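You operate a simulated robot arm through the tools that you are given. There is no shell and no other tool. Be economical: measure what you need, move in short steps, check, and stop when the job is done.

You run a simulated robot arm. Do the job below in one go: nothing can be reset, and whatever is moved stays where it is left.

JOB
Put things in order on the top of the wooden bench. At the end: the blue bearing block stands where the grey bearing block stood; the cream bearing block stands where the blue bearing block stood; the grey bearing block stands on top of the green roll; the gold brake pad stands where the cream bearing block stood; whatever was shut is shut again. Leave all else as you found it, and nothing knocked over.

The check looks at the end state, three seconds after you hand in, the way a careful person would. Anything else that was tipped, shoved, dropped, spilled or broken makes it a failure.

ROBOT AND FRAMES
A 6-joint arm with a two-finger parallel gripper, fixed in place. Base frame: the origin is at the foot of the arm, x ahead of it, y to its left, z up; the work surface is at about z = 800. Readings come in mm, rad, newtons and seconds.
With the tool pointing down near the work surface it reaches from about 240 to 640 mm from the base axis. Its first joint turns from -1.152 to 1.152 rad. Payload 2.7 kg.
Tool frame: the origin (TCP) lies between the finger pads and is the grasp point; the fingertips stand 23 mm ahead of it; z points along the fingers, y is the line along which they close. The gripper opens to 94 mm. The fingers are 38 mm wide and 10 mm thick; the gripper's body (54 by 96 mm) begins 39 mm behind the TCP.
Orientation is told as [roll, pitch, yaw] about the base's x, y, z axes, in that order, counted from this pose: with the fingers straight down and closing along the base's y, the tool's x points along the base's -x, its y along +y and its z along -z.

CONTROLS
- The arm moves only by the tool jog_arm. Its argument "moves" is a list of rows, each a list of 7 numbers: the closure in counts, from 0 (fully open) to 255 (shut), then the shift along the base's x, y, z in mm, then the turn, a rotation vector about the base's x, y, z in rad. In form: [[jaw, tx, ty, tz, rx, ry, rz], ...]. A call has 1 to 8 rows; each row shifts and turns the commanded pose from where the row before left it. Rows are played at 5 a second. More than 50 mm and 0.15 rad between two rows, or a gripper value outside its range, and nothing of the call is played. A pose out of reach is approached as far as the arm can. The call stops where the force on the tool passes 40 N (or 10 N more than at its start, if that is more) or the arm is blocked; 0.2 s more then pass. Each finger travels about 45 mm/s and halts on what it meets, pressing with about 21 N; the grip force reading is that of the motor and also rises with nothing between the fingers. The clock runs only during rows and for 0.2 s after the last one: add rows that do not move to give the fingers time. The reply holds the time, the measured pose of the TCP, the force on the tool along the base axes, the opening and the grip force, in the units named above and with some noise, and new pictures: "views" is both (left out), scene, wrist or none.
- Cameras (640 x 400 px; columns grow to the right, rows downward): "scene" is fixed at [71.2, -438.3, 1414.4]; the picture's right is [0.76, -0.65, 0.00], its down [-0.35, -0.41, -0.84] and it looks along [0.55, 0.64, -0.54] (base axes); focal length 317 px, centre (320, 200). "wrist" rides on the gripper at [-39, 0, -44] in the tool frame; the picture's right is [0.00, -1.00, 0.00], its down [0.97, 0.00, -0.24] and it looks along [0.24, 0.00, 0.97] (tool axes); focal length 218 px, centre (320, 200).
- measure_at(camera, pixels): for up to 12 pixels [column, row] of the newest picture of that camera ("zoom" is the newest enlarged one), the place [x, y, z] in the base frame of the surface seen there, good to about 2 mm, but the place of the scene camera against the robot may be out by one fixed shift of up to 18 mm in any direction. It takes no simulated time.
- inspect(camera, box): a new picture of the part [left, top, right, bottom] of that camera's present view, enlarged. It takes no simulated time.
- hand_in(): hands the job in; it is judged then, once.

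Work in short steps. Measure before you move; look again where a grasp or a placing could have gone wrong, and mend it. You have 80 turns and 120 pictures in all, those below and enlarged ones among them. Open the gripper and draw the arm clear of the work before you hand the job in, unless the task says otherwise; then end with one line.

The tools are called after "Call:" as name(argument=value, ...) on one line, values as JSON. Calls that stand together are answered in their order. jog_arm: Moves the arm, as the interface text tells. Its arguments: {"type":"object","properties":{"moves":{"type":"array","items":{"type":"array","items":{"type":"number"}}},"views":{"type":"string","enum":["both","scene","wrist","none"]}},"required":["moves"]} The other tools are called the same way: measure_at (camera, pixels) gives the place of the surface under pixels of a picture; inspect (camera, box) takes an enlarged picture of a part of a camera's view; hand_in () hands the job in.

At the start:

```text
time: 0.0
eef_pos: [356.6, 173.5, 1151.4]
ee_rot: [0.001, -0.001, 0.002]
ft_force: [0.5, 0.3, 0.2]
opening: 94.0
gripper_force: 0.2
```

scene: 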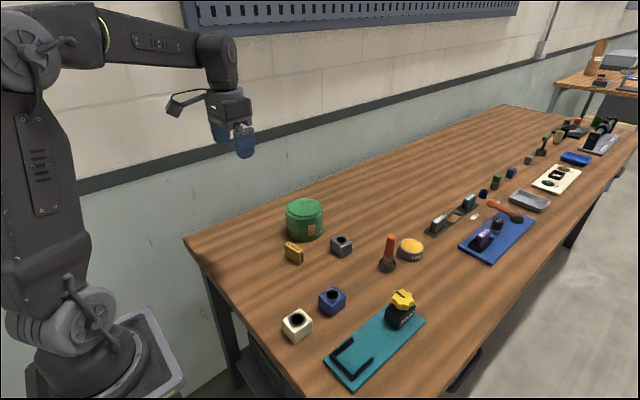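
wrist: 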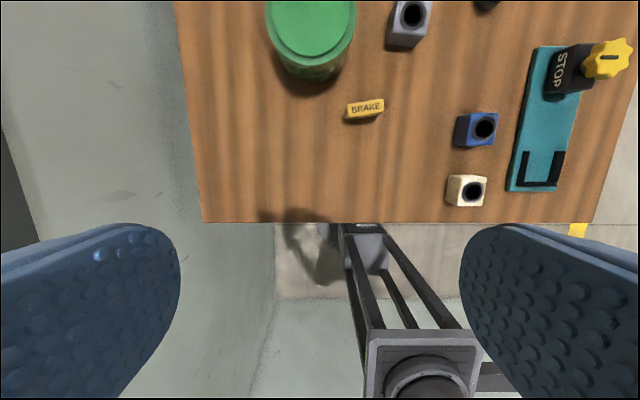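

The wrist view shows the green roll (310,35), grey block (408,20), brake pad (365,110), blue block (477,130) and cream block (467,190). I enlarge both views before measuring.

Call:
inspect(camera="scene", box=[240, 180, 440, 380])

Call:
inspect(camera="wrist", box=[240, 0, 640, 250])

Call:
measure_at(camera="wrist", pixels=[[308, 25], [398, 38], [430, 10], [365, 112], [465, 130], [493, 120], [455, 190], [480, 200], [400, 160], [310, 150], [350, 20]])

Call:
measure_at(camera="scene", pixels=[[304, 207], [341, 240], [293, 250], [332, 294], [295, 319], [320, 270], [333, 244], [300, 325], [333, 305]])

```text
2.00 times, centred on (340, 280) of scene
```

zoom: 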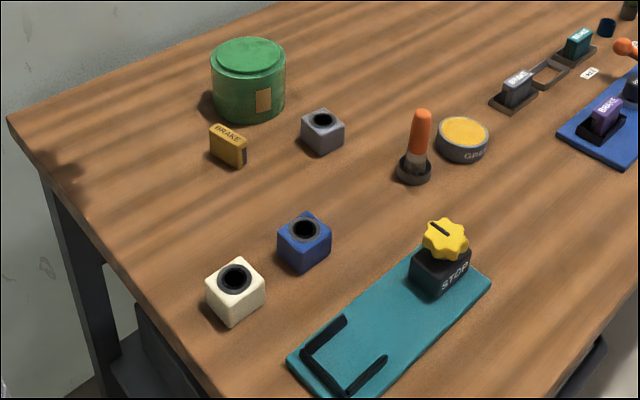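

```text
1.60 times, centred on (440, 125) of wrist
```

zoom: 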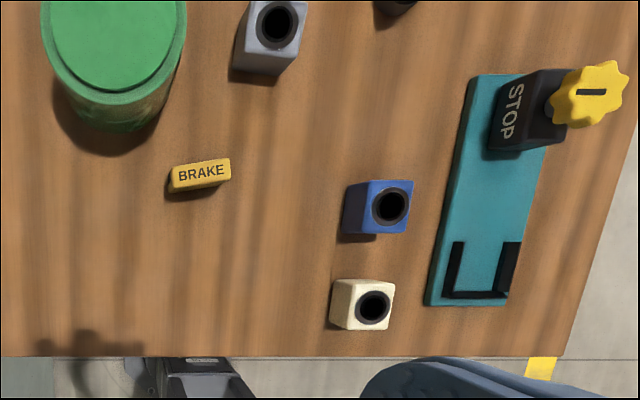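

```text
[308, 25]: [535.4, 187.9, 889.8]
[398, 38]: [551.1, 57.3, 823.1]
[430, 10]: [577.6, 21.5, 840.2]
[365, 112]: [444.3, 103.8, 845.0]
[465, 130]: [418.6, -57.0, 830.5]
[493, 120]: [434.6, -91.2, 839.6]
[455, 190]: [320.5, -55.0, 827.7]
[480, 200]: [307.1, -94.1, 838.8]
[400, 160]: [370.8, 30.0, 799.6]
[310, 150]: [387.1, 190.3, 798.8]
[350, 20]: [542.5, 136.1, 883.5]
```

```text
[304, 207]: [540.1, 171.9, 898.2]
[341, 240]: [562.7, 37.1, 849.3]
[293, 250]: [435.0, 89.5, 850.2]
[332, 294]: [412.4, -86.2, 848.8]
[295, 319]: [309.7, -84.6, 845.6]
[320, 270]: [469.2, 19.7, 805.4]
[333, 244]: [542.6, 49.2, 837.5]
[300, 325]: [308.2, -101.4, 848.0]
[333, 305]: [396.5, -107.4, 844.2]
```

Blocks are about 40 mm wide with tops near z=840, and the roll top is about z=890. I move to a central overview, lower down, for more accurate wrist measurements.

Call:
jog_arm(moves=[[0, 31, -30, -25, 0, 0, 0], [0, 31, -30, -25, 0, 0, 0], [0, 31, -30, -25, 0, 0, 0], [0, 31, -30, -25, 0, 0, 0], [0, 0, 0, 0, 0, 0, 0]], views="wrist")

```text
time: 1.2
eef_pos: [482.4, 53.6, 1050.1]
ee_rot: [-0.001, -0.001, 0.0]
ft_force: [1.3, -0.1, 0.7]
opening: 93.8
gripper_force: 0.0
```

wrist: 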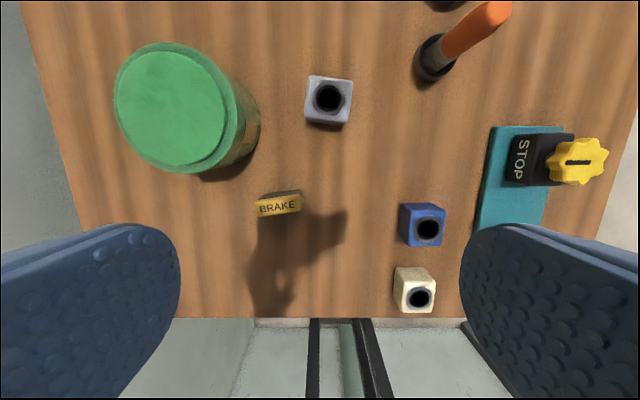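

All items are in view now. I enlarge the region around the blocks to find their top corners.

Call:
inspect(camera="wrist", box=[240, 60, 400, 160])

Call:
inspect(camera="wrist", box=[380, 190, 460, 240])

Call:
inspect(camera="wrist", box=[368, 260, 448, 320])

Call:
inspect(camera="wrist", box=[240, 180, 320, 230])

Call:
inspect(camera="wrist", box=[90, 20, 290, 200])

```text
4.00 times, centred on (320, 110) of wrist
```

zoom: 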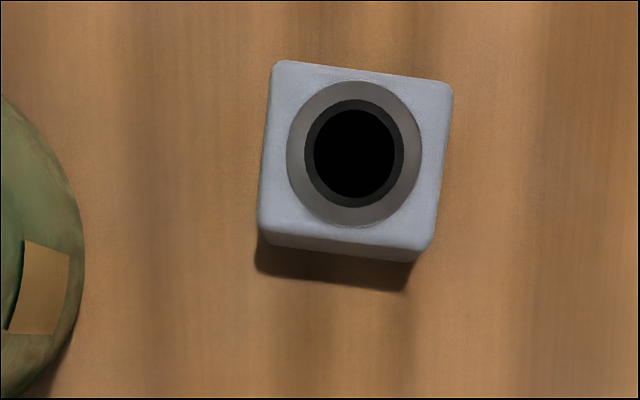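

```text
8.00 times, centred on (420, 215) of wrist
```

zoom: 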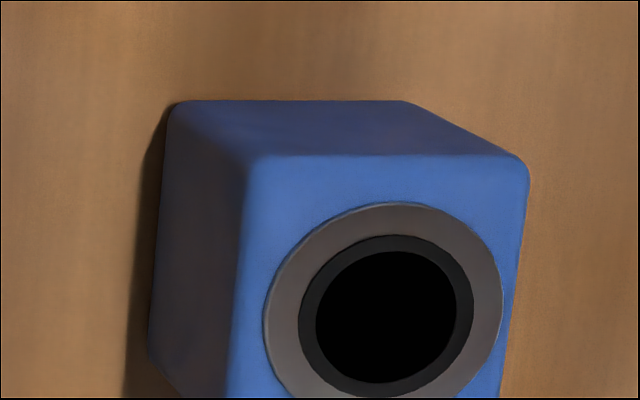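

```text
6.67 times, centred on (408, 290) of wrist
```

zoom: 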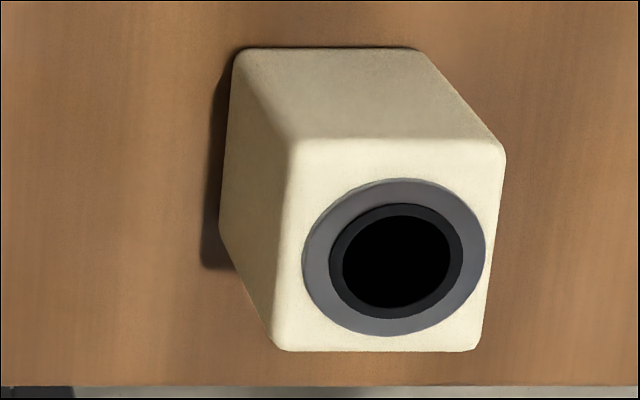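

```text
8.00 times, centred on (280, 205) of wrist
```

zoom: 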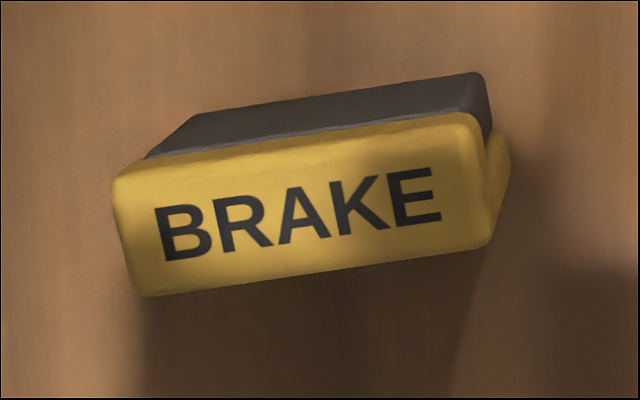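

```text
2.22 times, centred on (190, 110) of wrist
```

zoom: 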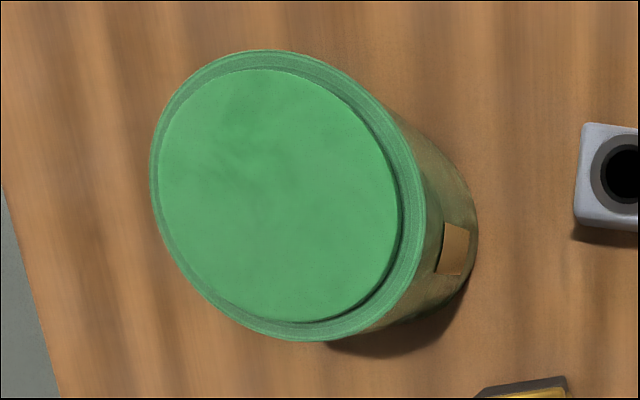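

I measure the corners, insetting slightly so each reading stays on the object.

Call:
measure_at(camera="wrist", pixels=[[309.5, 76.5], [352, 83], [346.5, 120.5], [305.5, 116], [411.5, 210.5], [445, 211], [442.5, 244.5], [409.5, 244.5], [406, 282], [429.5, 283], [426.5, 312], [403.5, 312]])

Call:
measure_at(camera="wrist", pixels=[[255.5, 203], [299, 196], [300.5, 209], [258.5, 215.5], [140, 100], [215, 110], [180, 55], [185, 163], [300, 190.5], [265, 194], [302.5, 199], [172, 108]])

```text
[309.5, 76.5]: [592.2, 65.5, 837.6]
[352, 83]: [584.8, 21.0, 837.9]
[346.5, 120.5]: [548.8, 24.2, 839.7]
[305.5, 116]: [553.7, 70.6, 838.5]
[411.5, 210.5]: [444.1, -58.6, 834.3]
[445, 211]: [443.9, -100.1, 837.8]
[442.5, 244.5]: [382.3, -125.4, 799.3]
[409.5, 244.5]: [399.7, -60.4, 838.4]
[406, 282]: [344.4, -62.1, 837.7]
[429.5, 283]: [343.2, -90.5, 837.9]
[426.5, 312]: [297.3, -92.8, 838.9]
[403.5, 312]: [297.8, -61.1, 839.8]
```

```text
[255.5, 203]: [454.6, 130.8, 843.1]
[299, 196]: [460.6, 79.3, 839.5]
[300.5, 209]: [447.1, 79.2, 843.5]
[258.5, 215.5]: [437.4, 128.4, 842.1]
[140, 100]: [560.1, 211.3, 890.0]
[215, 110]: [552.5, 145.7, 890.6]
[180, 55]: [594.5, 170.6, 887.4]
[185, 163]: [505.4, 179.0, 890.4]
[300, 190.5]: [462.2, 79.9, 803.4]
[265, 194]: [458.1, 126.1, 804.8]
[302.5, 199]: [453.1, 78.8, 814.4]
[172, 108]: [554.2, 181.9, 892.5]
```

Grey's top centre is about (570,45,838), with a yaw of about -0.15. Blue is about (421,-80), cream about (321,-78), the pad about (449,104), and the roll top z≈890. I go to a hover above grey, aligned to its yaw, and also measure the teal plate.

Call:
measure_at(camera="wrist", pixels=[[495, 140], [485, 215], [510, 205], [470, 180], [530, 165], [432, 60]])

Call:
jog_arm(moves=[[0, 29, -3, -40, 0, 0, -0.05], [0, 29, -3, -40, 0, 0, -0.05], [0, 30, -2, -40, 0, 0, -0.05], [0, 0, 0, 0, 0, 0, 0]], views="wrist")

```text
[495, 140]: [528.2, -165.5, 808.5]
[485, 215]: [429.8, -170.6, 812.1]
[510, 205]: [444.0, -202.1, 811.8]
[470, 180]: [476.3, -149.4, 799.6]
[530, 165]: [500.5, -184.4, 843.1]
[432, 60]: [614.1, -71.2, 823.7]
```

```text
time: 2.2
eef_pos: [567.6, 48.3, 930.4]
ee_rot: [0.003, -0.001, -0.15]
ft_force: [0.3, 0.0, 0.2]
opening: 94.0
gripper_force: 0.0
```

wrist: 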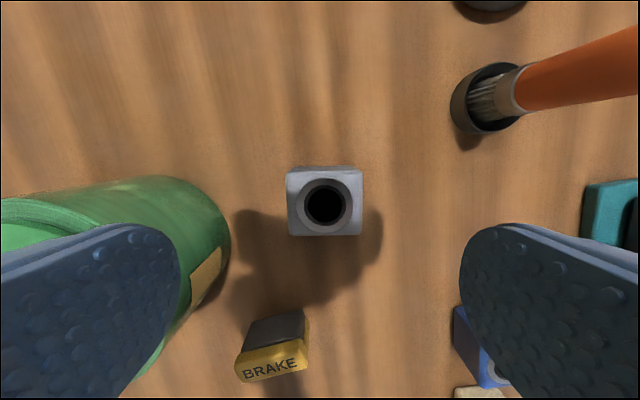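

The block looks aligned with the gripper at (325,200), so I measure its top corners and ring.

Call:
measure_at(camera="wrist", pixels=[[289, 173], [361, 173], [360, 233], [291, 233], [289, 200], [361, 200], [325, 172], [325, 234], [325, 168]])

Call:
inspect(camera="wrist", box=[265, 150, 385, 250])

```text
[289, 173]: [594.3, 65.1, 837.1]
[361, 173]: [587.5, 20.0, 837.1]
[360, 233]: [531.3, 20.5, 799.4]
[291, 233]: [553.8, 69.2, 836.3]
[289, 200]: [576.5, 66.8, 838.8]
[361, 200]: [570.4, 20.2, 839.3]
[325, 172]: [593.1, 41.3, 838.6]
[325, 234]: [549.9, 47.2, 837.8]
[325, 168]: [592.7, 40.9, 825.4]
```

```text
4.00 times, centred on (325, 200) of wrist
```

zoom: 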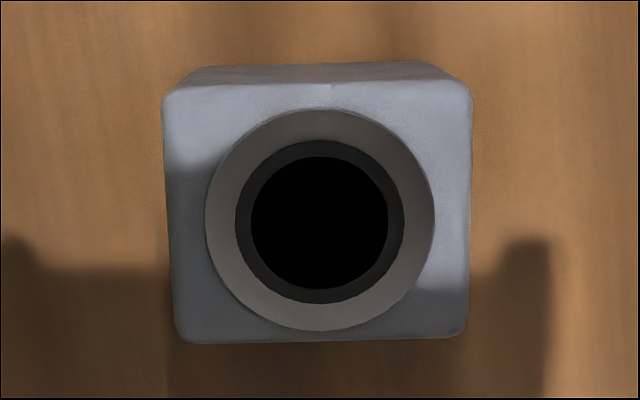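

Grey's centre is about (571.5, 44.3), roughly 3 mm off the TCP in y. I correct that and descend to z≈830.

Call:
jog_arm(moves=[[0, 3, -3, -30, 0, 0, 0], [0, 0, 0, -30, 0, 0, 0], [0, 0, 0, -25, 0, 0, 0], [0, 0, 0, -15, 0, 0, 0], [0, 0, 0, 0, 0, 0, 0]], views="wrist")

```text
time: 3.4
eef_pos: [569.5, 42.7, 831.4]
ee_rot: [0.0, 0.0, -0.151]
ft_force: [-0.6, 0.7, 0.5]
opening: 94.0
gripper_force: 0.1
```

wrist: 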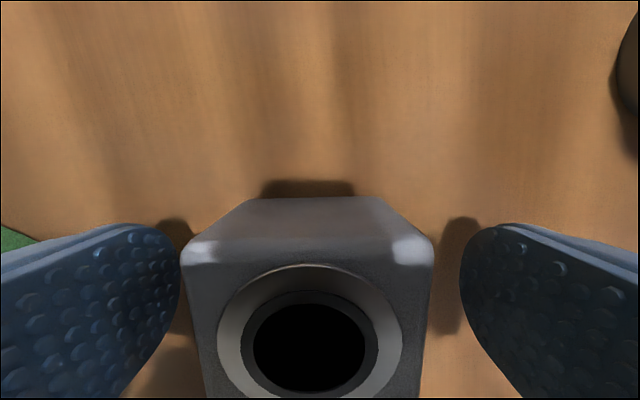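

The block sits about 13 px left of centre, or about 2.4 mm toward +y. I shift over and close.

Call:
jog_arm(moves=[[0, 0, 2.3, 0, 0, 0, 0], [0, 0, 0, 0, 0, 0, 0], [255, 0, 0, 0, 0, 0, 0], [255, 0, 0, 0, 0, 0, 0], [255, 0, 0, 0, 0, 0, 0], [255, 0, 0, 0, 0, 0, 0], [255, 0, 0, 0, 0, 0, 0]], views="wrist")

```text
time: 5.0
eef_pos: [569.7, 44.8, 832.9]
ee_rot: [-0.001, 0.001, -0.15]
ft_force: [0.0, 0.4, 0.3]
opening: 49.7
gripper_force: 20.8
```

wrist: 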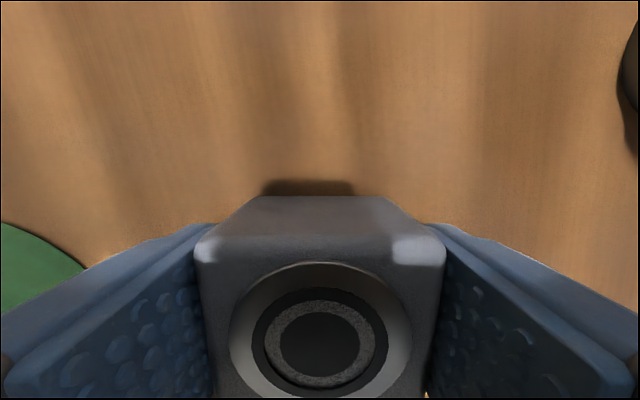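

The grip holds at 49.7 mm, 20.8 N. I lift by 120 mm and check.

Call:
jog_arm(moves=[[255, 0, 0, 10, 0, 0, 0], [255, 0, 0, 30, 0, 0, 0], [255, 0, 0, 40, 0, 0, 0], [255, 0, 0, 40, 0, 0, 0], [255, 0, 40, 30, 0, 0, 0], [255, -10, 40, 0, 0, 0, 0], [255, 0, 0, 0, 0, 0, 0]])

```text
time: 6.6
eef_pos: [559.7, 126.3, 980.7]
ee_rot: [0.0, 0.0, -0.15]
ft_force: [-0.7, -0.6, -3.9]
opening: 49.8
gripper_force: 20.9
```

scene: 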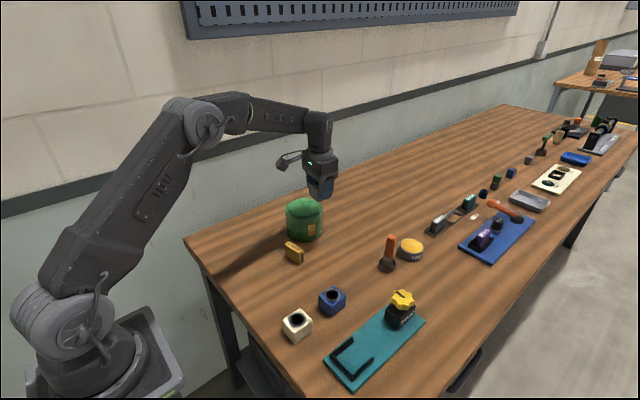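
wrist: 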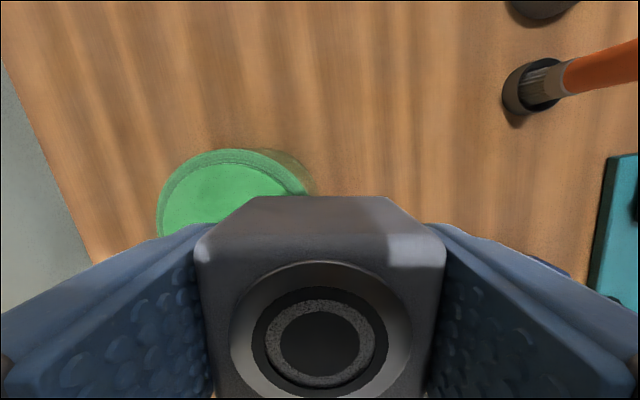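

The load is steady. I measure the roll's visible rim to confirm its centre; the earlier estimate was about (554,182).

Call:
measure_at(camera="wrist", pixels=[[159, 205], [162, 190], [180, 166], [200, 154], [225, 150], [255, 155], [280, 166], [298, 182], [230, 165], [200, 190]])

Call:
measure_at(camera="scene", pixels=[[287, 210], [322, 212], [304, 200], [304, 218], [304, 209]])

Call:
inspect(camera="wrist", box=[120, 120, 340, 250])

Call:
inspect(camera="scene", box=[264, 150, 344, 250])

```text
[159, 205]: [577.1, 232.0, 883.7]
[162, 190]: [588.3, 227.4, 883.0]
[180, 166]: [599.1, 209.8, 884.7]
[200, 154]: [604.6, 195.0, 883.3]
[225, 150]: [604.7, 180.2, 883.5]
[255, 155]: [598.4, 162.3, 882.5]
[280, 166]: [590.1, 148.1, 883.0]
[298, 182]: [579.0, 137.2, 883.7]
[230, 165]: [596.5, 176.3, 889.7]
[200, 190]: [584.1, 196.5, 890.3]
```

```text
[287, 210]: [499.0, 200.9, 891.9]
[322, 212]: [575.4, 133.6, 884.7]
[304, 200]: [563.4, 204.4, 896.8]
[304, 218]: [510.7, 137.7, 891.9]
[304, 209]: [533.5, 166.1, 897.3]
```

```text
2.91 times, centred on (230, 185) of wrist
```

zoom: 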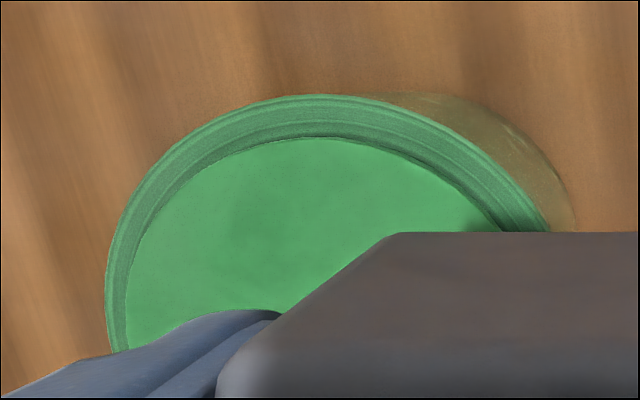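

```text
4.00 times, centred on (304, 200) of scene
```

zoom: 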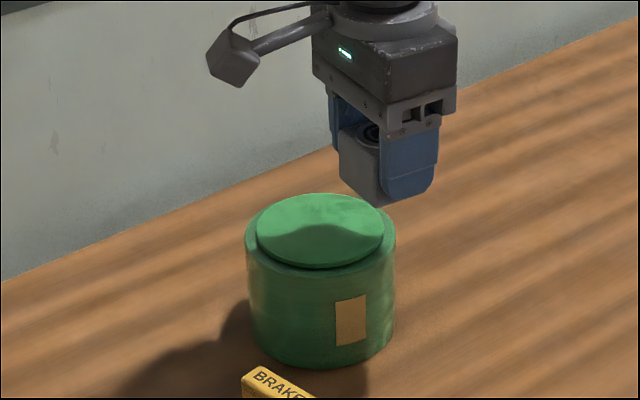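

A circle fit gives a roll centre of about (551,184.5) and a disc top of about z=890. I move over it and lower to just above contact.

Call:
jog_arm(moves=[[255, -5, 29, 0, 0, 0, 0], [255, -5, 29, 0, 0, 0, 0], [255, 0, 0, -25, 0, 0, 0], [255, 0, 0, -22, 0, 0, 0], [255, 0, 0, 0, 0, 0, 0]])

```text
time: 7.8
eef_pos: [550.3, 184.1, 933.1]
ee_rot: [0.0, 0.001, -0.15]
ft_force: [1.0, -0.2, -4.1]
opening: 49.8
gripper_force: 21.0
```

scene: 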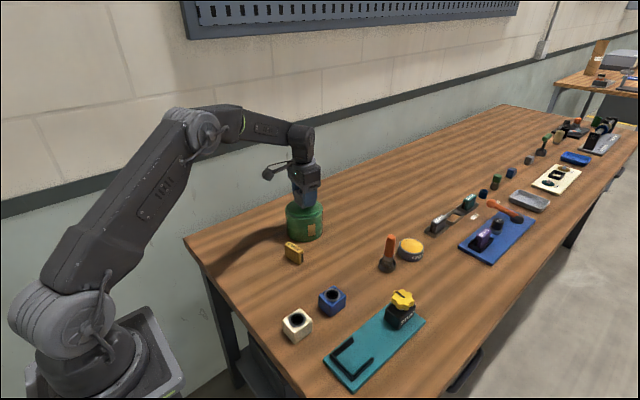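
wrist: 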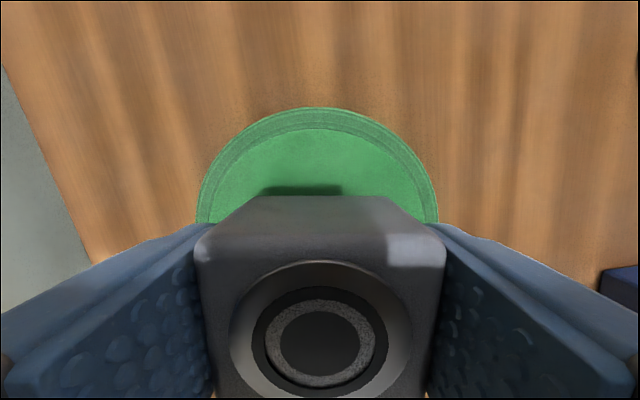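

It is centred on the roll. I lower in small steps to feel contact.

Call:
jog_arm(moves=[[255, 0, 0, -3, 0, 0, 0], [255, 0, 0, -3, 0, 0, 0], [255, 0, 0, -2, 0, 0, 0], [255, 0, 0, 0, 0, 0, 0]], views="none")

```text
time: 8.8
eef_pos: [549.8, 183.4, 925.6]
ee_rot: [-0.002, 0.0, -0.151]
ft_force: [-0.6, -0.1, -4.2]
opening: 49.8
gripper_force: 21.2
```

No contact yet, so I continue down by 1 mm steps.

Call:
jog_arm(moves=[[255, 0, 0, -1, 0, 0, 0], [255, 0, 0, -1, 0, 0, 0], [255, 0, 0, 0, 0, 0, 0]], views="wrist")

```text
time: 9.6
eef_pos: [551.7, 182.7, 923.6]
ee_rot: [0.001, 0.0, -0.149]
ft_force: [-0.3, 1.1, -4.7]
opening: 49.8
gripper_force: 21.5
```

wrist: 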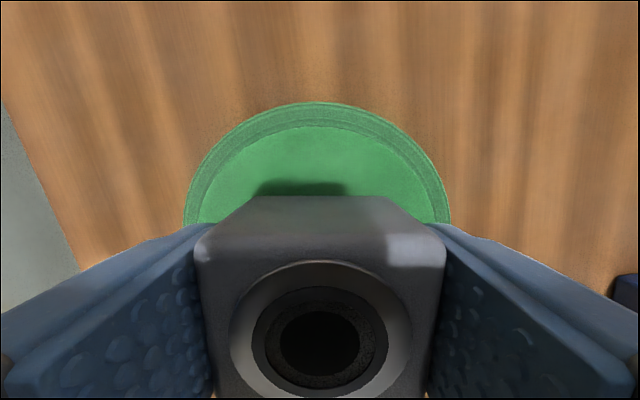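

No contact yet; the force is still about -4.5 N. I lower two more millimetres.

Call:
jog_arm(moves=[[255, 0, 0, -1, 0, 0, 0], [255, 0, 0, 0, 0, 0, 0]], views="none")

Call:
jog_arm(moves=[[255, 0, 0, -1, 0, 0, 0], [255, 0, 0, 0, 0, 0, 0]], views="none")

```text
time: 10.2
eef_pos: [552.3, 181.4, 923.1]
ee_rot: [0.0, 0.0, -0.15]
ft_force: [-1.2, 0.2, -3.7]
opening: 50.1
gripper_force: 21.1
```

```text
time: 10.8
eef_pos: [551.2, 183.4, 923.2]
ee_rot: [0.0, -0.002, -0.151]
ft_force: [-2.0, -1.0, 2.1]
opening: 50.1
gripper_force: 20.8
```

Contact: the force rose to +2 N. I release and rise straight up.

Call:
jog_arm(moves=[[200, 0, 0, 0, 0, 0, 0], [0, 0, 0, 0, 0, 0, 0], [0, 0, 0, 0, 0, 0, 0], [0, 0, 0, 0, 0, 0, 0], [0, 0, 0, 0, 0, 0, 0]], views="none")

Call:
jog_arm(moves=[[0, 0, 0, 15, 0, 0, 0], [0, 0, 0, 40, 0, 0, 0], [0, 0, 0, 50, 0, 0, 0], [0, 0, 0, 0, 0, 0, 0]])

```text
time: 12.0
eef_pos: [552.4, 182.6, 922.1]
ee_rot: [0.0, 0.001, -0.15]
ft_force: [0.2, -0.5, -0.9]
opening: 94.1
gripper_force: 0.1
```

```text
time: 13.0
eef_pos: [550.2, 184.1, 1025.6]
ee_rot: [0.0, 0.0, -0.149]
ft_force: [0.3, -0.5, -0.2]
opening: 94.0
gripper_force: 0.1
```

scene: 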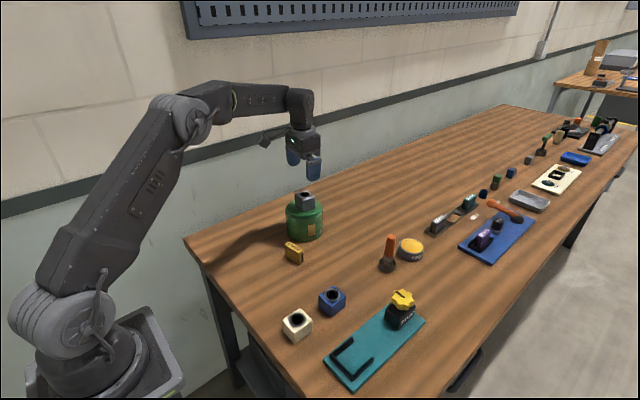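
wrist: 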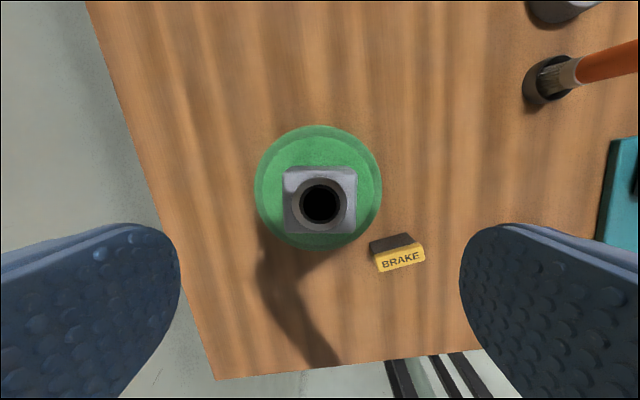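

Grey stands centred on the roll. Next I hover above blue at about (421,-80).

Call:
jog_arm(moves=[[0, -21.5, -44, 0, 0, 0, 0.028], [0, -21.5, -44, 0, 0, 0, 0.028], [0, -21.5, -44, 0, 0, 0, 0.028], [0, -21.5, -44, 0, 0, 0, 0.028], [0, -21.5, -44, 0, 0, 0, 0.028], [0, -21.5, -44, 0, 0, 0, 0.03], [0, 0, 0, -45, 0, 0, 0], [0, 0, 0, 0, 0, 0, 0]], views="wrist")

```text
time: 14.8
eef_pos: [420.2, -82.5, 981.1]
ee_rot: [0.0, 0.0, 0.02]
ft_force: [0.1, 0.8, 0.2]
opening: 94.2
gripper_force: 0.1
```

wrist: 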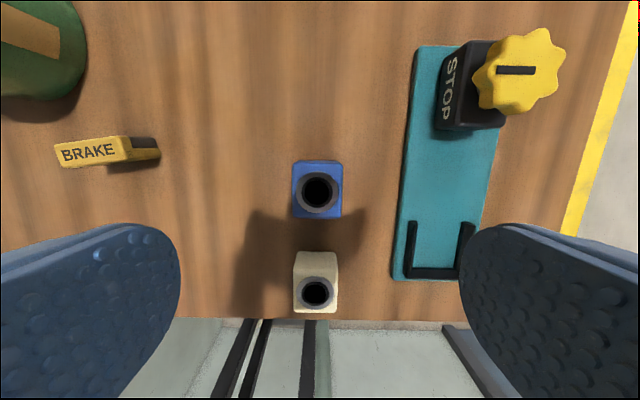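

Call:
inspect(camera="wrist", box=[270, 140, 370, 240])

Call:
measure_at(camera="wrist", pixels=[[294, 190], [340, 190], [317, 164], [317, 216], [294, 168], [339, 168], [339, 215], [294, 215], [398, 250], [316, 264]])

Call:
inspect(camera="wrist", box=[270, 230, 370, 330])

```text
4.00 times, centred on (320, 190) of wrist
```

zoom: 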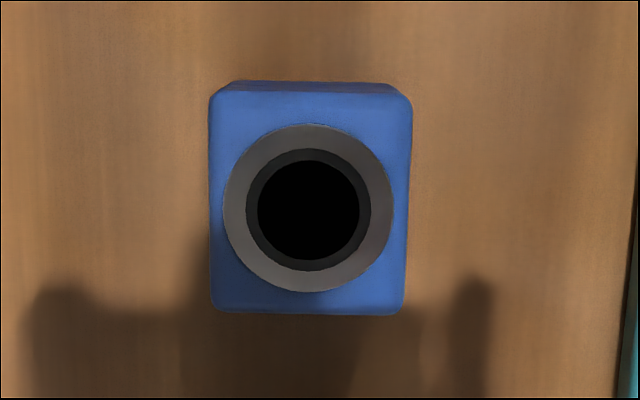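

```text
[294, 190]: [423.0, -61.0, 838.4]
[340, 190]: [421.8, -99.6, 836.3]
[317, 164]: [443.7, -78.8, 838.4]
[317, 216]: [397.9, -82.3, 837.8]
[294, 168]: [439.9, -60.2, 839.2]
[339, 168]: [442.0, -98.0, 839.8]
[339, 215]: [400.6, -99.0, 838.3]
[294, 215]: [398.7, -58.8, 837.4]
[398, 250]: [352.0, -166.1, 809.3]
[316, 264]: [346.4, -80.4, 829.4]
```

```text
4.00 times, centred on (320, 280) of wrist
```

zoom: 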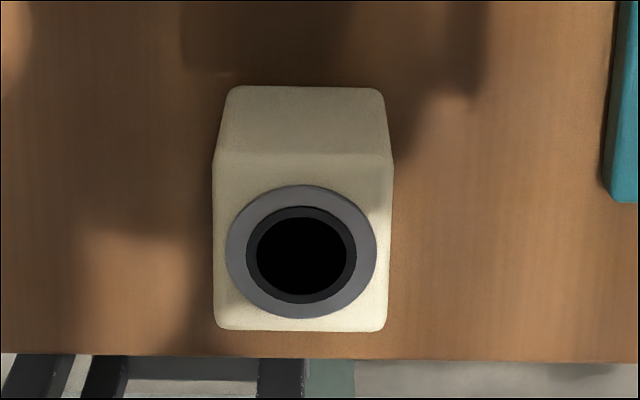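

Blue's centre is about (421,-80), 2.2 mm toward +y of the TCP. I descend to z≈831 with that correction.

Call:
jog_arm(moves=[[0, 0, 2.2, -45, 0, 0, 0], [0, 0, 0, -45, 0, 0, 0], [0, 0, 0, -40, 0, 0, 0], [0, 0, 0, -20, 0, 0, 0], [0, 0, 0, 0, 0, 0, 0]], views="wrist")

```text
time: 16.0
eef_pos: [421.9, -79.1, 830.7]
ee_rot: [0.0, -0.001, 0.02]
ft_force: [0.9, 0.0, -0.1]
opening: 94.0
gripper_force: 0.0
```

wrist: 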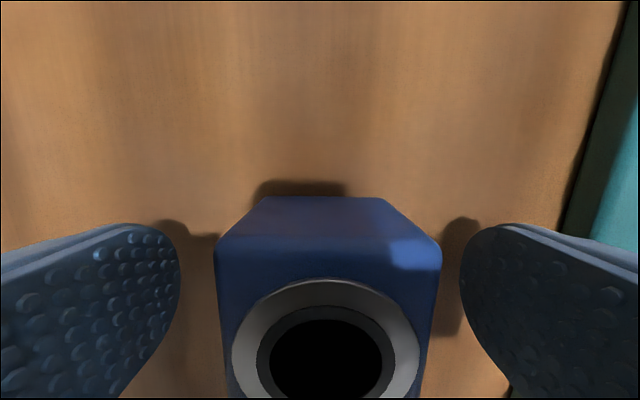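

The block appears about 1.6 mm toward -y. I correct and close.

Call:
jog_arm(moves=[[0, 0, -1.5, 0, 0, 0, 0], [0, 0, 0, 0, 0, 0, 0], [255, 0, 0, 0, 0, 0, 0], [255, 0, 0, 0, 0, 0, 0], [255, 0, 0, 0, 0, 0, 0], [255, 0, 0, 0, 0, 0, 0], [255, 0, 0, 0, 0, 0, 0]], views="wrist")

```text
time: 17.6
eef_pos: [421.5, -79.8, 831.7]
ee_rot: [0.0, 0.001, 0.021]
ft_force: [-1.8, 0.3, 1.2]
opening: 43.7
gripper_force: 21.1
```

wrist: 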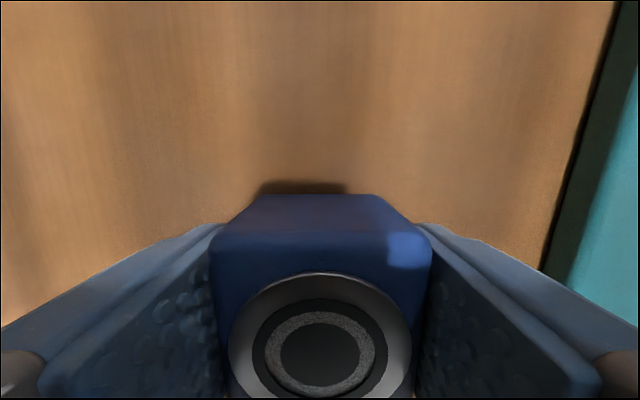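

Gripped at 43.7 mm. I lift and carry it to grey's old place, undoing the yaw difference.

Call:
jog_arm(moves=[[255, 0, 0, 15, 0, 0, 0], [255, 0, 0, 40, 0, 0, 0], [255, 0, 0, 45, 0, 0, 0], [255, 37, 31.3, 0, 0, 0, -0.043], [255, 37, 31.3, 0, 0, 0, -0.043], [255, 37, 31.3, 0, 0, 0, -0.042], [255, 38, 31.4, 0, 0, 0, -0.042], [255, 0, 0, 0, 0, 0, 0]], views="both")

```text
time: 19.4
eef_pos: [573.8, 44.7, 931.0]
ee_rot: [0.001, 0.001, -0.15]
ft_force: [0.0, -0.5, -4.9]
opening: 44.0
gripper_force: 21.5
```

scene: 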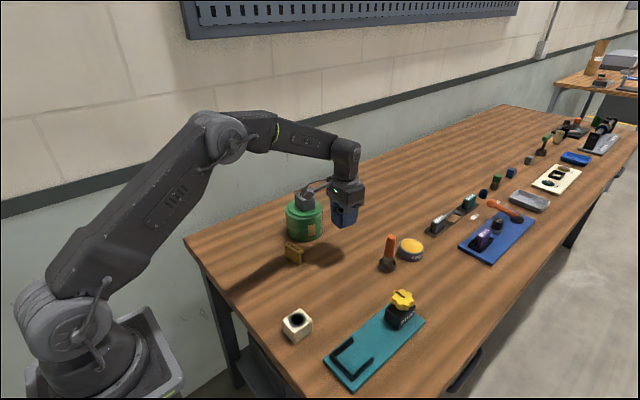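
wrist: 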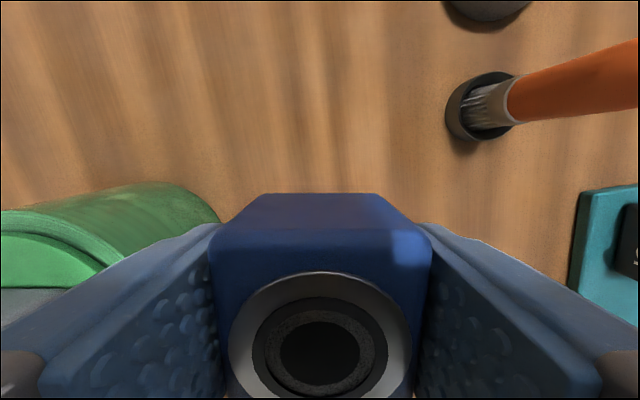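

It hovers over grey's old spot at (573.8,44.7). I lower to just above the bench.

Call:
jog_arm(moves=[[255, -1, 0, -40, 0, 0, 0], [255, 0, 0, -35, 0, 0, 0], [255, 0, 0, -18, 0, 0, 0], [255, 0, 0, -4, 0, 0, 0], [255, 0, 0, -2, 0, 0, 0], [255, 0, 0, 0, 0, 0, 0]], views="none")

Call:
jog_arm(moves=[[255, 0, 0, -1, 0, 0, 0], [255, 0, 0, 0, 0, 0, 0]], views="none")

```text
time: 20.8
eef_pos: [571.0, 43.8, 832.3]
ee_rot: [0.0, 0.001, -0.15]
ft_force: [0.2, 0.0, -4.3]
opening: 43.8
gripper_force: 21.0
```

```text
time: 21.4
eef_pos: [569.2, 45.6, 831.6]
ee_rot: [0.003, -0.002, -0.151]
ft_force: [0.9, -0.4, -4.0]
opening: 44.0
gripper_force: 21.4
```

No contact yet (about -4 N). One more millimetre.

Call:
jog_arm(moves=[[255, 0, 0, -0.7, 0, 0, 0], [255, 0, 0, 0, 0, 0, 0]], views="wrist")

```text
time: 22.0
eef_pos: [569.2, 44.6, 831.6]
ee_rot: [-0.001, 0.0, -0.149]
ft_force: [-0.6, -0.4, -2.9]
opening: 43.8
gripper_force: 20.6
```

wrist: 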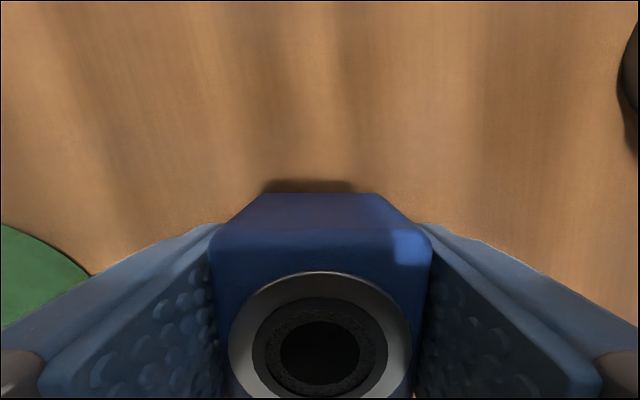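

It is about at contact (-2.9 N), and the view matches the grey grasp view (green edge at 90,272 then and now). I go half a millimetre more, then release.

Call:
jog_arm(moves=[[255, 0, 0, -0.6, 0, 0, 0], [255, 0, 0, 0, 0, 0, 0], [200, 0, 0, 0, 0, 0, 0], [0, 0, 0, 0, 0, 0, 0], [0, 0, 0, 0, 0, 0, 0], [0, 0, 0, 0, 0, 0, 0], [0, 0, 0, 0, 0, 0, 0]], views="none")

Call:
jog_arm(moves=[[0, 0, 0, 15, 0, 0, 0], [0, 0, 0, 45, 0, 0, 0], [0, 0, 0, 40, 0, 0, 0], [0, 0, 0, 0, 0, 0, 0]], views="wrist")

```text
time: 23.6
eef_pos: [570.1, 44.7, 830.6]
ee_rot: [0.0, 0.001, -0.15]
ft_force: [-0.3, -0.7, 0.9]
opening: 93.9
gripper_force: 0.0
```

```text
time: 24.6
eef_pos: [569.1, 47.1, 932.9]
ee_rot: [0.0, 0.0, -0.15]
ft_force: [-0.2, 0.1, 0.7]
opening: 94.0
gripper_force: 0.1
```

wrist: 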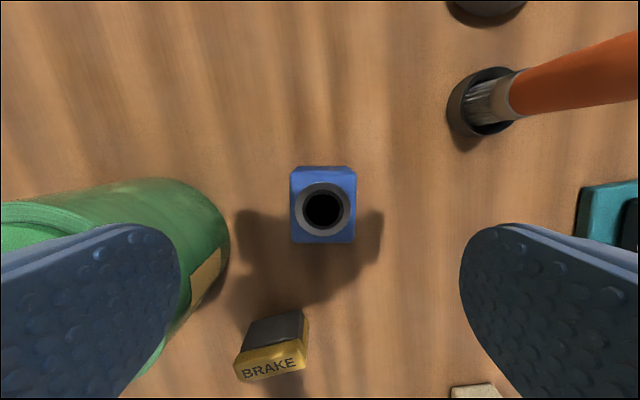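

Blue stands in place. I check its centre, then move to hover over cream at about (321,-79).

Call:
measure_at(camera="wrist", pixels=[[292, 205], [355, 205], [323, 173], [323, 240]])

Call:
jog_arm(moves=[[0, -41, -20.5, 10, 0, 0, 0.028], [0, -41, -20.5, 10, 0, 0, 0.028], [0, -41, -20.5, 10, 0, 0, 0.028], [0, -41, -20.5, 10, 0, 0, 0.028], [0, -41, -20.5, 5, 0, 0, 0.028], [0, -44, -22.5, 0, 0, 0, 0.02], [0, 0, 0, 0, 0, 0, 0]], views="wrist")

```text
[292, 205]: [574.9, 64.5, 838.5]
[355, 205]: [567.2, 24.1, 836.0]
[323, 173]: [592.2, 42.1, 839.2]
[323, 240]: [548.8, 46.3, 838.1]
```

```text
time: 26.2
eef_pos: [320.4, -79.8, 977.1]
ee_rot: [0.0, 0.001, 0.011]
ft_force: [0.0, 0.1, -0.3]
opening: 93.9
gripper_force: 0.1
```

wrist: 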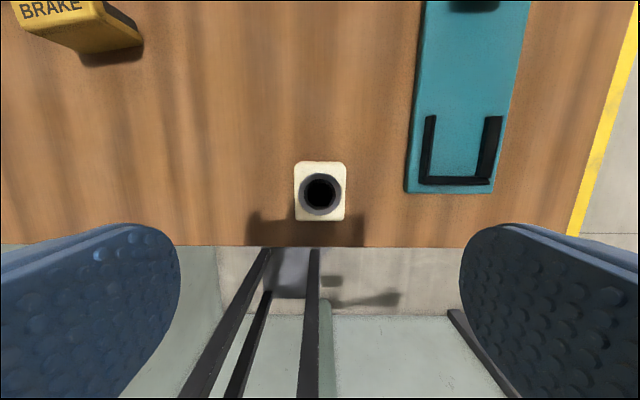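

Blue's centre of (571,44) matches grey's old one. Now I measure cream.

Call:
measure_at(camera="wrist", pixels=[[296, 192], [343, 192], [320, 164], [320, 218], [297, 168], [343, 168]])

Call:
inspect(camera="wrist", box=[270, 140, 370, 240])

```text
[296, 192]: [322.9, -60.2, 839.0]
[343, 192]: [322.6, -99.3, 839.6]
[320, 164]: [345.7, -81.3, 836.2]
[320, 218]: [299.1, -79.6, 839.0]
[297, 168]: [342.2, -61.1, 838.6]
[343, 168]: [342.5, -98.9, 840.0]
```

```text
4.00 times, centred on (320, 190) of wrist
```

zoom: 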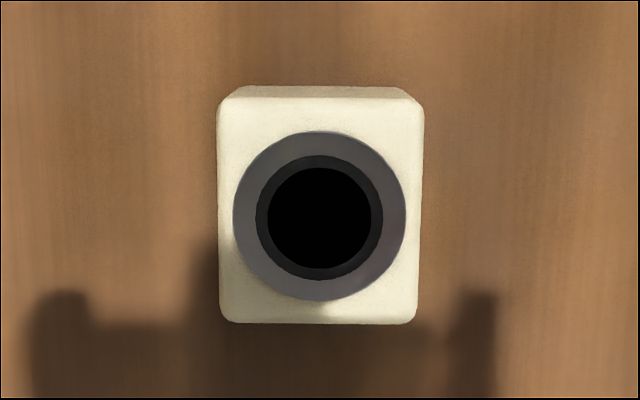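

Cream's centre is about (322,-80) and aligned. I descend and check.

Call:
jog_arm(moves=[[0, 0, 0, -45, 0, 0, 0], [0, 0, 0, -45, 0, 0, 0], [0, 0, 0, -38, 0, 0, 0], [0, 0, 0, -18, 0, 0, 0], [0, 0, 0, 0, 0, 0, 0]], views="wrist")

```text
time: 27.4
eef_pos: [319.6, -80.8, 830.7]
ee_rot: [0.0, -0.001, 0.01]
ft_force: [-0.2, 1.4, 0.3]
opening: 93.9
gripper_force: 0.1
```

wrist: 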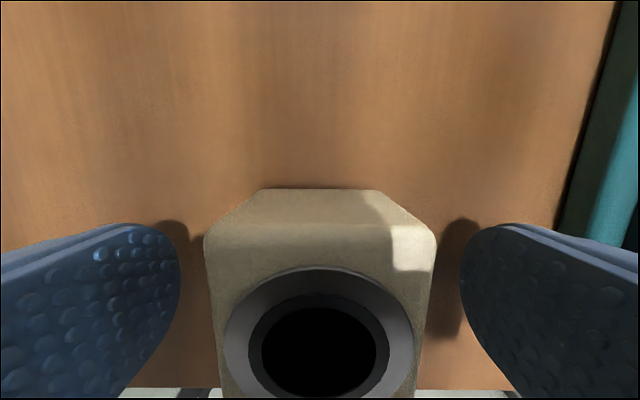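

Centred at column 320, clear on both sides. I close.

Call:
jog_arm(moves=[[255, 0, 0, 0, 0, 0, 0], [255, 0, 0, 0, 0, 0, 0], [255, 0, 0, 0, 0, 0, 0], [255, 0, 0, 0, 0, 0, 0], [255, 0, 0, 0, 0, 0, 0]], views="wrist")

```text
time: 28.6
eef_pos: [319.2, -80.5, 832.2]
ee_rot: [0.0, -0.001, 0.011]
ft_force: [0.5, 0.7, 2.5]
opening: 43.9
gripper_force: 20.4
```

wrist: 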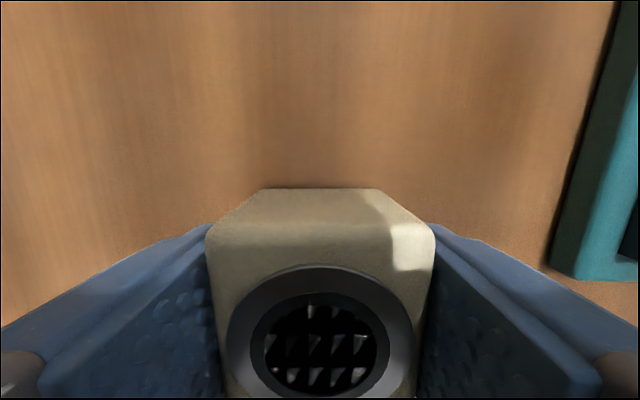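

Gripped at 43.9 mm. I lift and carry it +99.5 mm in x to blue's old place.

Call:
jog_arm(moves=[[255, 0, 0, 15, 0, 0, 0], [255, 0, 0, 35, 0, 0, 0], [255, 40, 0, 0, 0, 0, 0], [255, 40, 0, 0, 0, 0, 0.01], [255, 19.5, 0, 0, 0, 0, 0], [255, 0, 0, -25, 0, 0, 0], [255, 0, 0, -20, 0, 0, 0], [255, 0, 0, 0, 0, 0, 0]], views="both")

```text
time: 30.4
eef_pos: [421.4, -80.2, 836.9]
ee_rot: [-0.001, 0.001, 0.019]
ft_force: [-0.1, 0.5, -3.9]
opening: 43.9
gripper_force: 21.1
```

scene: 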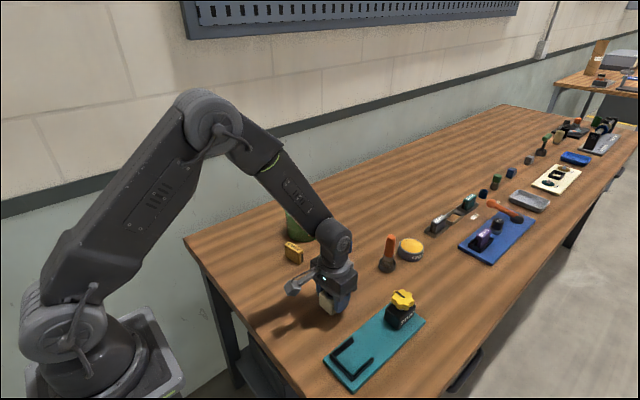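
wrist: 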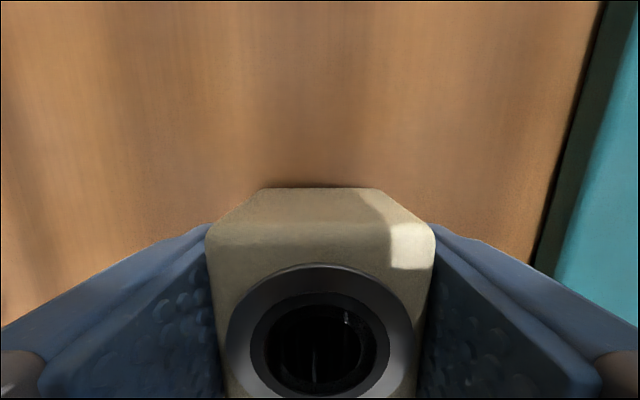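

Over blue's old spot, about 5 mm up. I lower until contact.

Call:
jog_arm(moves=[[255, 0, 0, -2.5, 0, 0, 0], [255, 0, 0, -1.5, 0, 0, 0], [255, 0, 0, -1, 0, 0, 0], [255, 0, 0, 0, 0, 0, 0]], views="none")

Call:
jog_arm(moves=[[255, 0, 0, -0.7, 0, 0, 0], [255, 0, 0, 0, 0, 0, 0]], views="none")

```text
time: 31.4
eef_pos: [420.3, -80.2, 830.8]
ee_rot: [0.0, 0.001, 0.021]
ft_force: [-2.5, 2.1, 2.4]
opening: 44.0
gripper_force: 20.7
```

```text
time: 32.0
eef_pos: [421.5, -79.9, 830.5]
ee_rot: [-0.001, -0.003, 0.02]
ft_force: [-4.0, 4.1, 19.0]
opening: 43.7
gripper_force: 21.0
```

Firm contact. I back off 0.7 mm, release and rise.

Call:
jog_arm(moves=[[255, 0, 0, 0.7, 0, 0, 0], [200, 0, 0, 0, 0, 0, 0], [0, 0, 0, 0, 0, 0, 0], [0, 0, 0, 0, 0, 0, 0], [0, 0, 0, 0, 0, 0, 0], [0, 0, 0, 0, 0, 0, 0]], views="none")

Call:
jog_arm(moves=[[0, 0, 0, 15, 0, 0, 0], [0, 0, 0, 45, 0, 0, 0], [0, 0, 0, 45, 0, 0, 0], [0, 0, 0, 45, 0, 0, 0], [0, 0, 0, 0, 0, 0, 0]], views="wrist")

```text
time: 33.4
eef_pos: [421.5, -80.6, 831.2]
ee_rot: [0.001, 0.0, 0.02]
ft_force: [-0.1, 0.2, -0.2]
opening: 93.9
gripper_force: 0.1
```

```text
time: 34.6
eef_pos: [421.2, -79.4, 980.0]
ee_rot: [0.001, 0.002, 0.018]
ft_force: [1.2, -0.6, 0.5]
opening: 93.9
gripper_force: 0.1
```

wrist: 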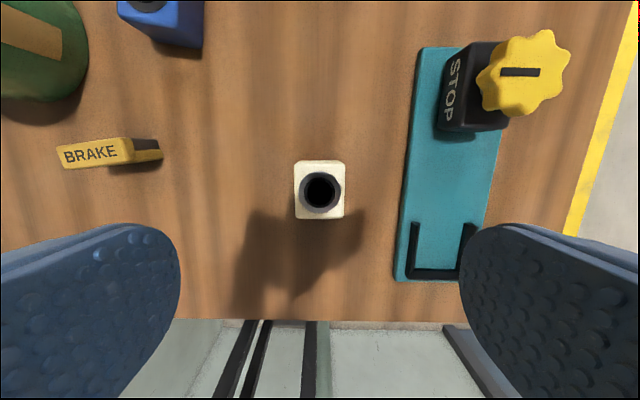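

Cream stands at blue's old spot, (320,190) in the view. I now turn to yaw ≈ -1.45 for a grasp across the pad's thickness, moving above it.

Call:
jog_arm(moves=[[0, 3, 18, 0, 0, 0, -0.147], [0, 3, 18, 0, 0, 0, -0.147], [0, 3, 18, 0, 0, 0, -0.147], [0, 3, 18, 0, 0, 0, -0.147], [0, 3, 18, 0, 0, 0, -0.147], [0, 3, 18, 0, 0, 0, -0.147], [0, 3, 18, 0, 0, 0, -0.147]], views="none")

Call:
jog_arm(moves=[[0, 3, 19, 0, 0, 0, -0.147], [0, 3, 19, 0, 0, 0, -0.147], [0, 1, 19, 0, 0, 0, -0.147], [0, 0, 0, 0, 0, 0, 0]], views="wrist")

```text
time: 36.2
eef_pos: [441.9, 45.1, 980.1]
ee_rot: [-0.001, 0.0, -1.012]
ft_force: [0.8, 0.2, 0.4]
opening: 94.1
gripper_force: 0.0
```

```text
time: 37.2
eef_pos: [447.8, 102.3, 980.3]
ee_rot: [-0.001, -0.001, -1.452]
ft_force: [-0.5, 0.0, 0.7]
opening: 94.1
gripper_force: 0.1
```

wrist: 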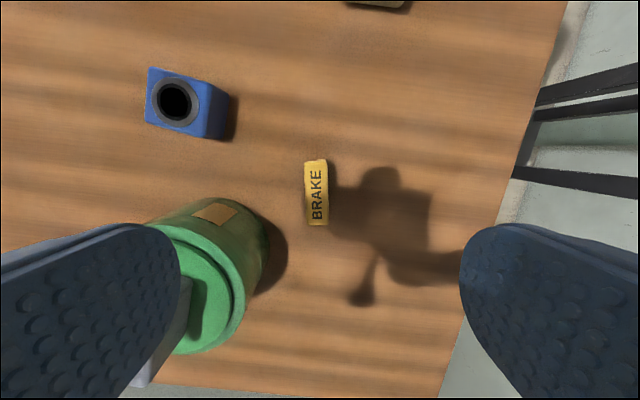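

The pad is near image centre at (316,192). I enlarge and measure it.

Call:
inspect(camera="wrist", box=[270, 140, 370, 240])

Call:
measure_at(camera="wrist", pixels=[[305, 165], [326, 162], [327, 222], [308, 224], [316, 192], [307, 195], [326, 192], [304, 180]])

```text
4.00 times, centred on (320, 190) of wrist
```

zoom: 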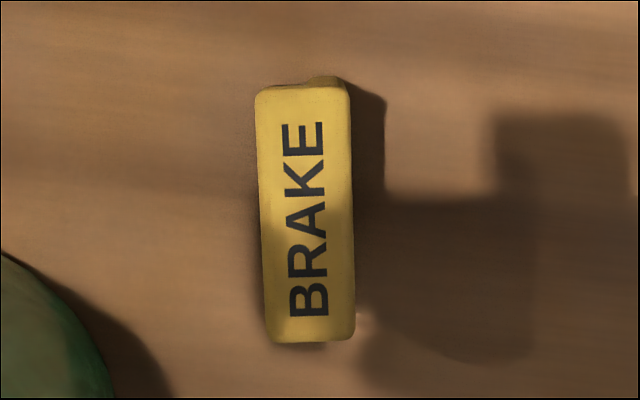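

```text
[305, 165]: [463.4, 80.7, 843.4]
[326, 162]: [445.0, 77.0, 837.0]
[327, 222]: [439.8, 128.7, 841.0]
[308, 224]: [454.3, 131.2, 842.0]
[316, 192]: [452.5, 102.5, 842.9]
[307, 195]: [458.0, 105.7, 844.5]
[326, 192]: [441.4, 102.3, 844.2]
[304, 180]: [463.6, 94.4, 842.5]
```

The pad's centre is about (451,104), and it needs about +0.03 rad of yaw. I correct and descend to z≈830.

Call:
jog_arm(moves=[[0, 3, 1.5, -45, 0, 0, 0.033], [0, 0, 0, -45, 0, 0, 0], [0, 0, 0, -40, 0, 0, 0], [0, 0, 0, -20, 0, 0, 0], [0, 0, 0, 0, 0, 0, 0]], views="wrist")

```text
time: 38.4
eef_pos: [450.7, 105.8, 830.8]
ee_rot: [0.003, 0.0, -1.417]
ft_force: [-0.2, 0.1, -0.1]
opening: 94.0
gripper_force: 0.0
```

wrist: 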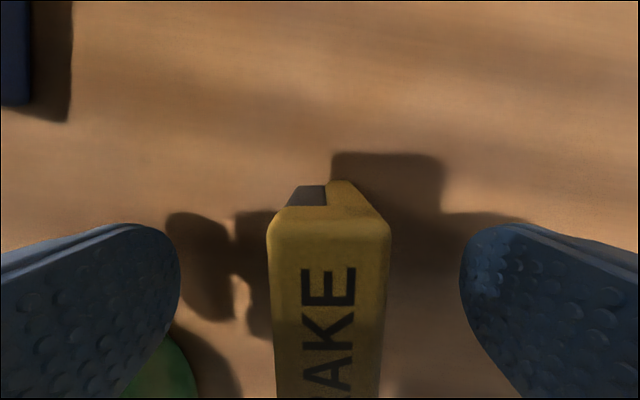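

The pad is about 1.3 mm toward -x. I correct and close.

Call:
jog_arm(moves=[[0, -1.3, 0, 0, 0, 0, 0], [0, 0, 0, 0, 0, 0, 0], [150, 0, 0, 0, 0, 0, 0], [150, 0, 0, 0, 0, 0, 0], [180, 0, 0, 0, 0, 0, 0], [255, 0, 0, 0, 0, 0, 0], [255, 0, 0, 0, 0, 0, 0], [255, 0, 0, 0, 0, 0, 0]], views="none")

Call:
jog_arm(moves=[[255, 0, 0, 0, 0, 0, 0], [255, 0, 0, 0, 0, 0, 0]], views="both")

```text
time: 40.2
eef_pos: [450.4, 105.1, 829.6]
ee_rot: [0.001, 0.0, -1.418]
ft_force: [-2.1, 0.4, 1.2]
opening: 20.1
gripper_force: 20.7
```

```text
time: 40.8
eef_pos: [449.6, 105.2, 829.8]
ee_rot: [0.0, -0.001, -1.419]
ft_force: [-1.5, -0.8, 1.3]
opening: 19.9
gripper_force: 21.1
```

scene: 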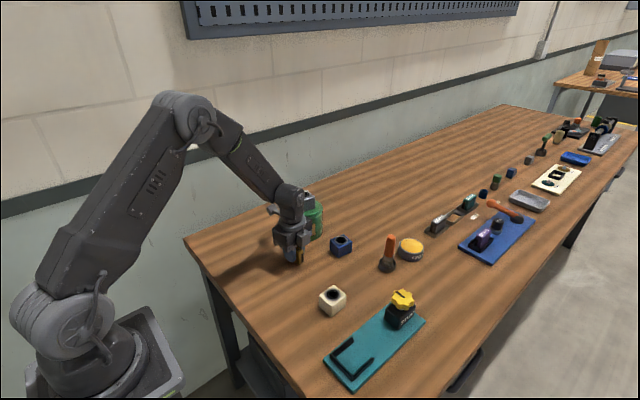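
wrist: 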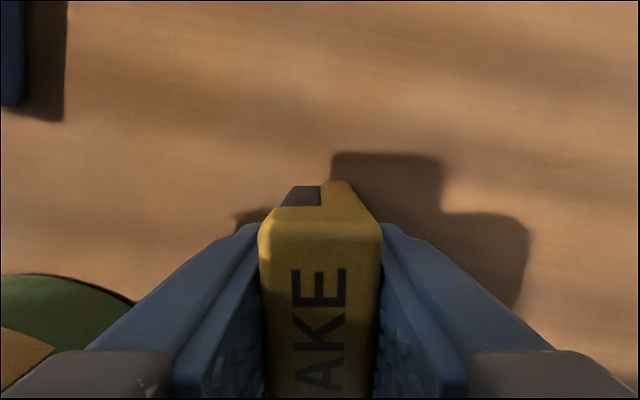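

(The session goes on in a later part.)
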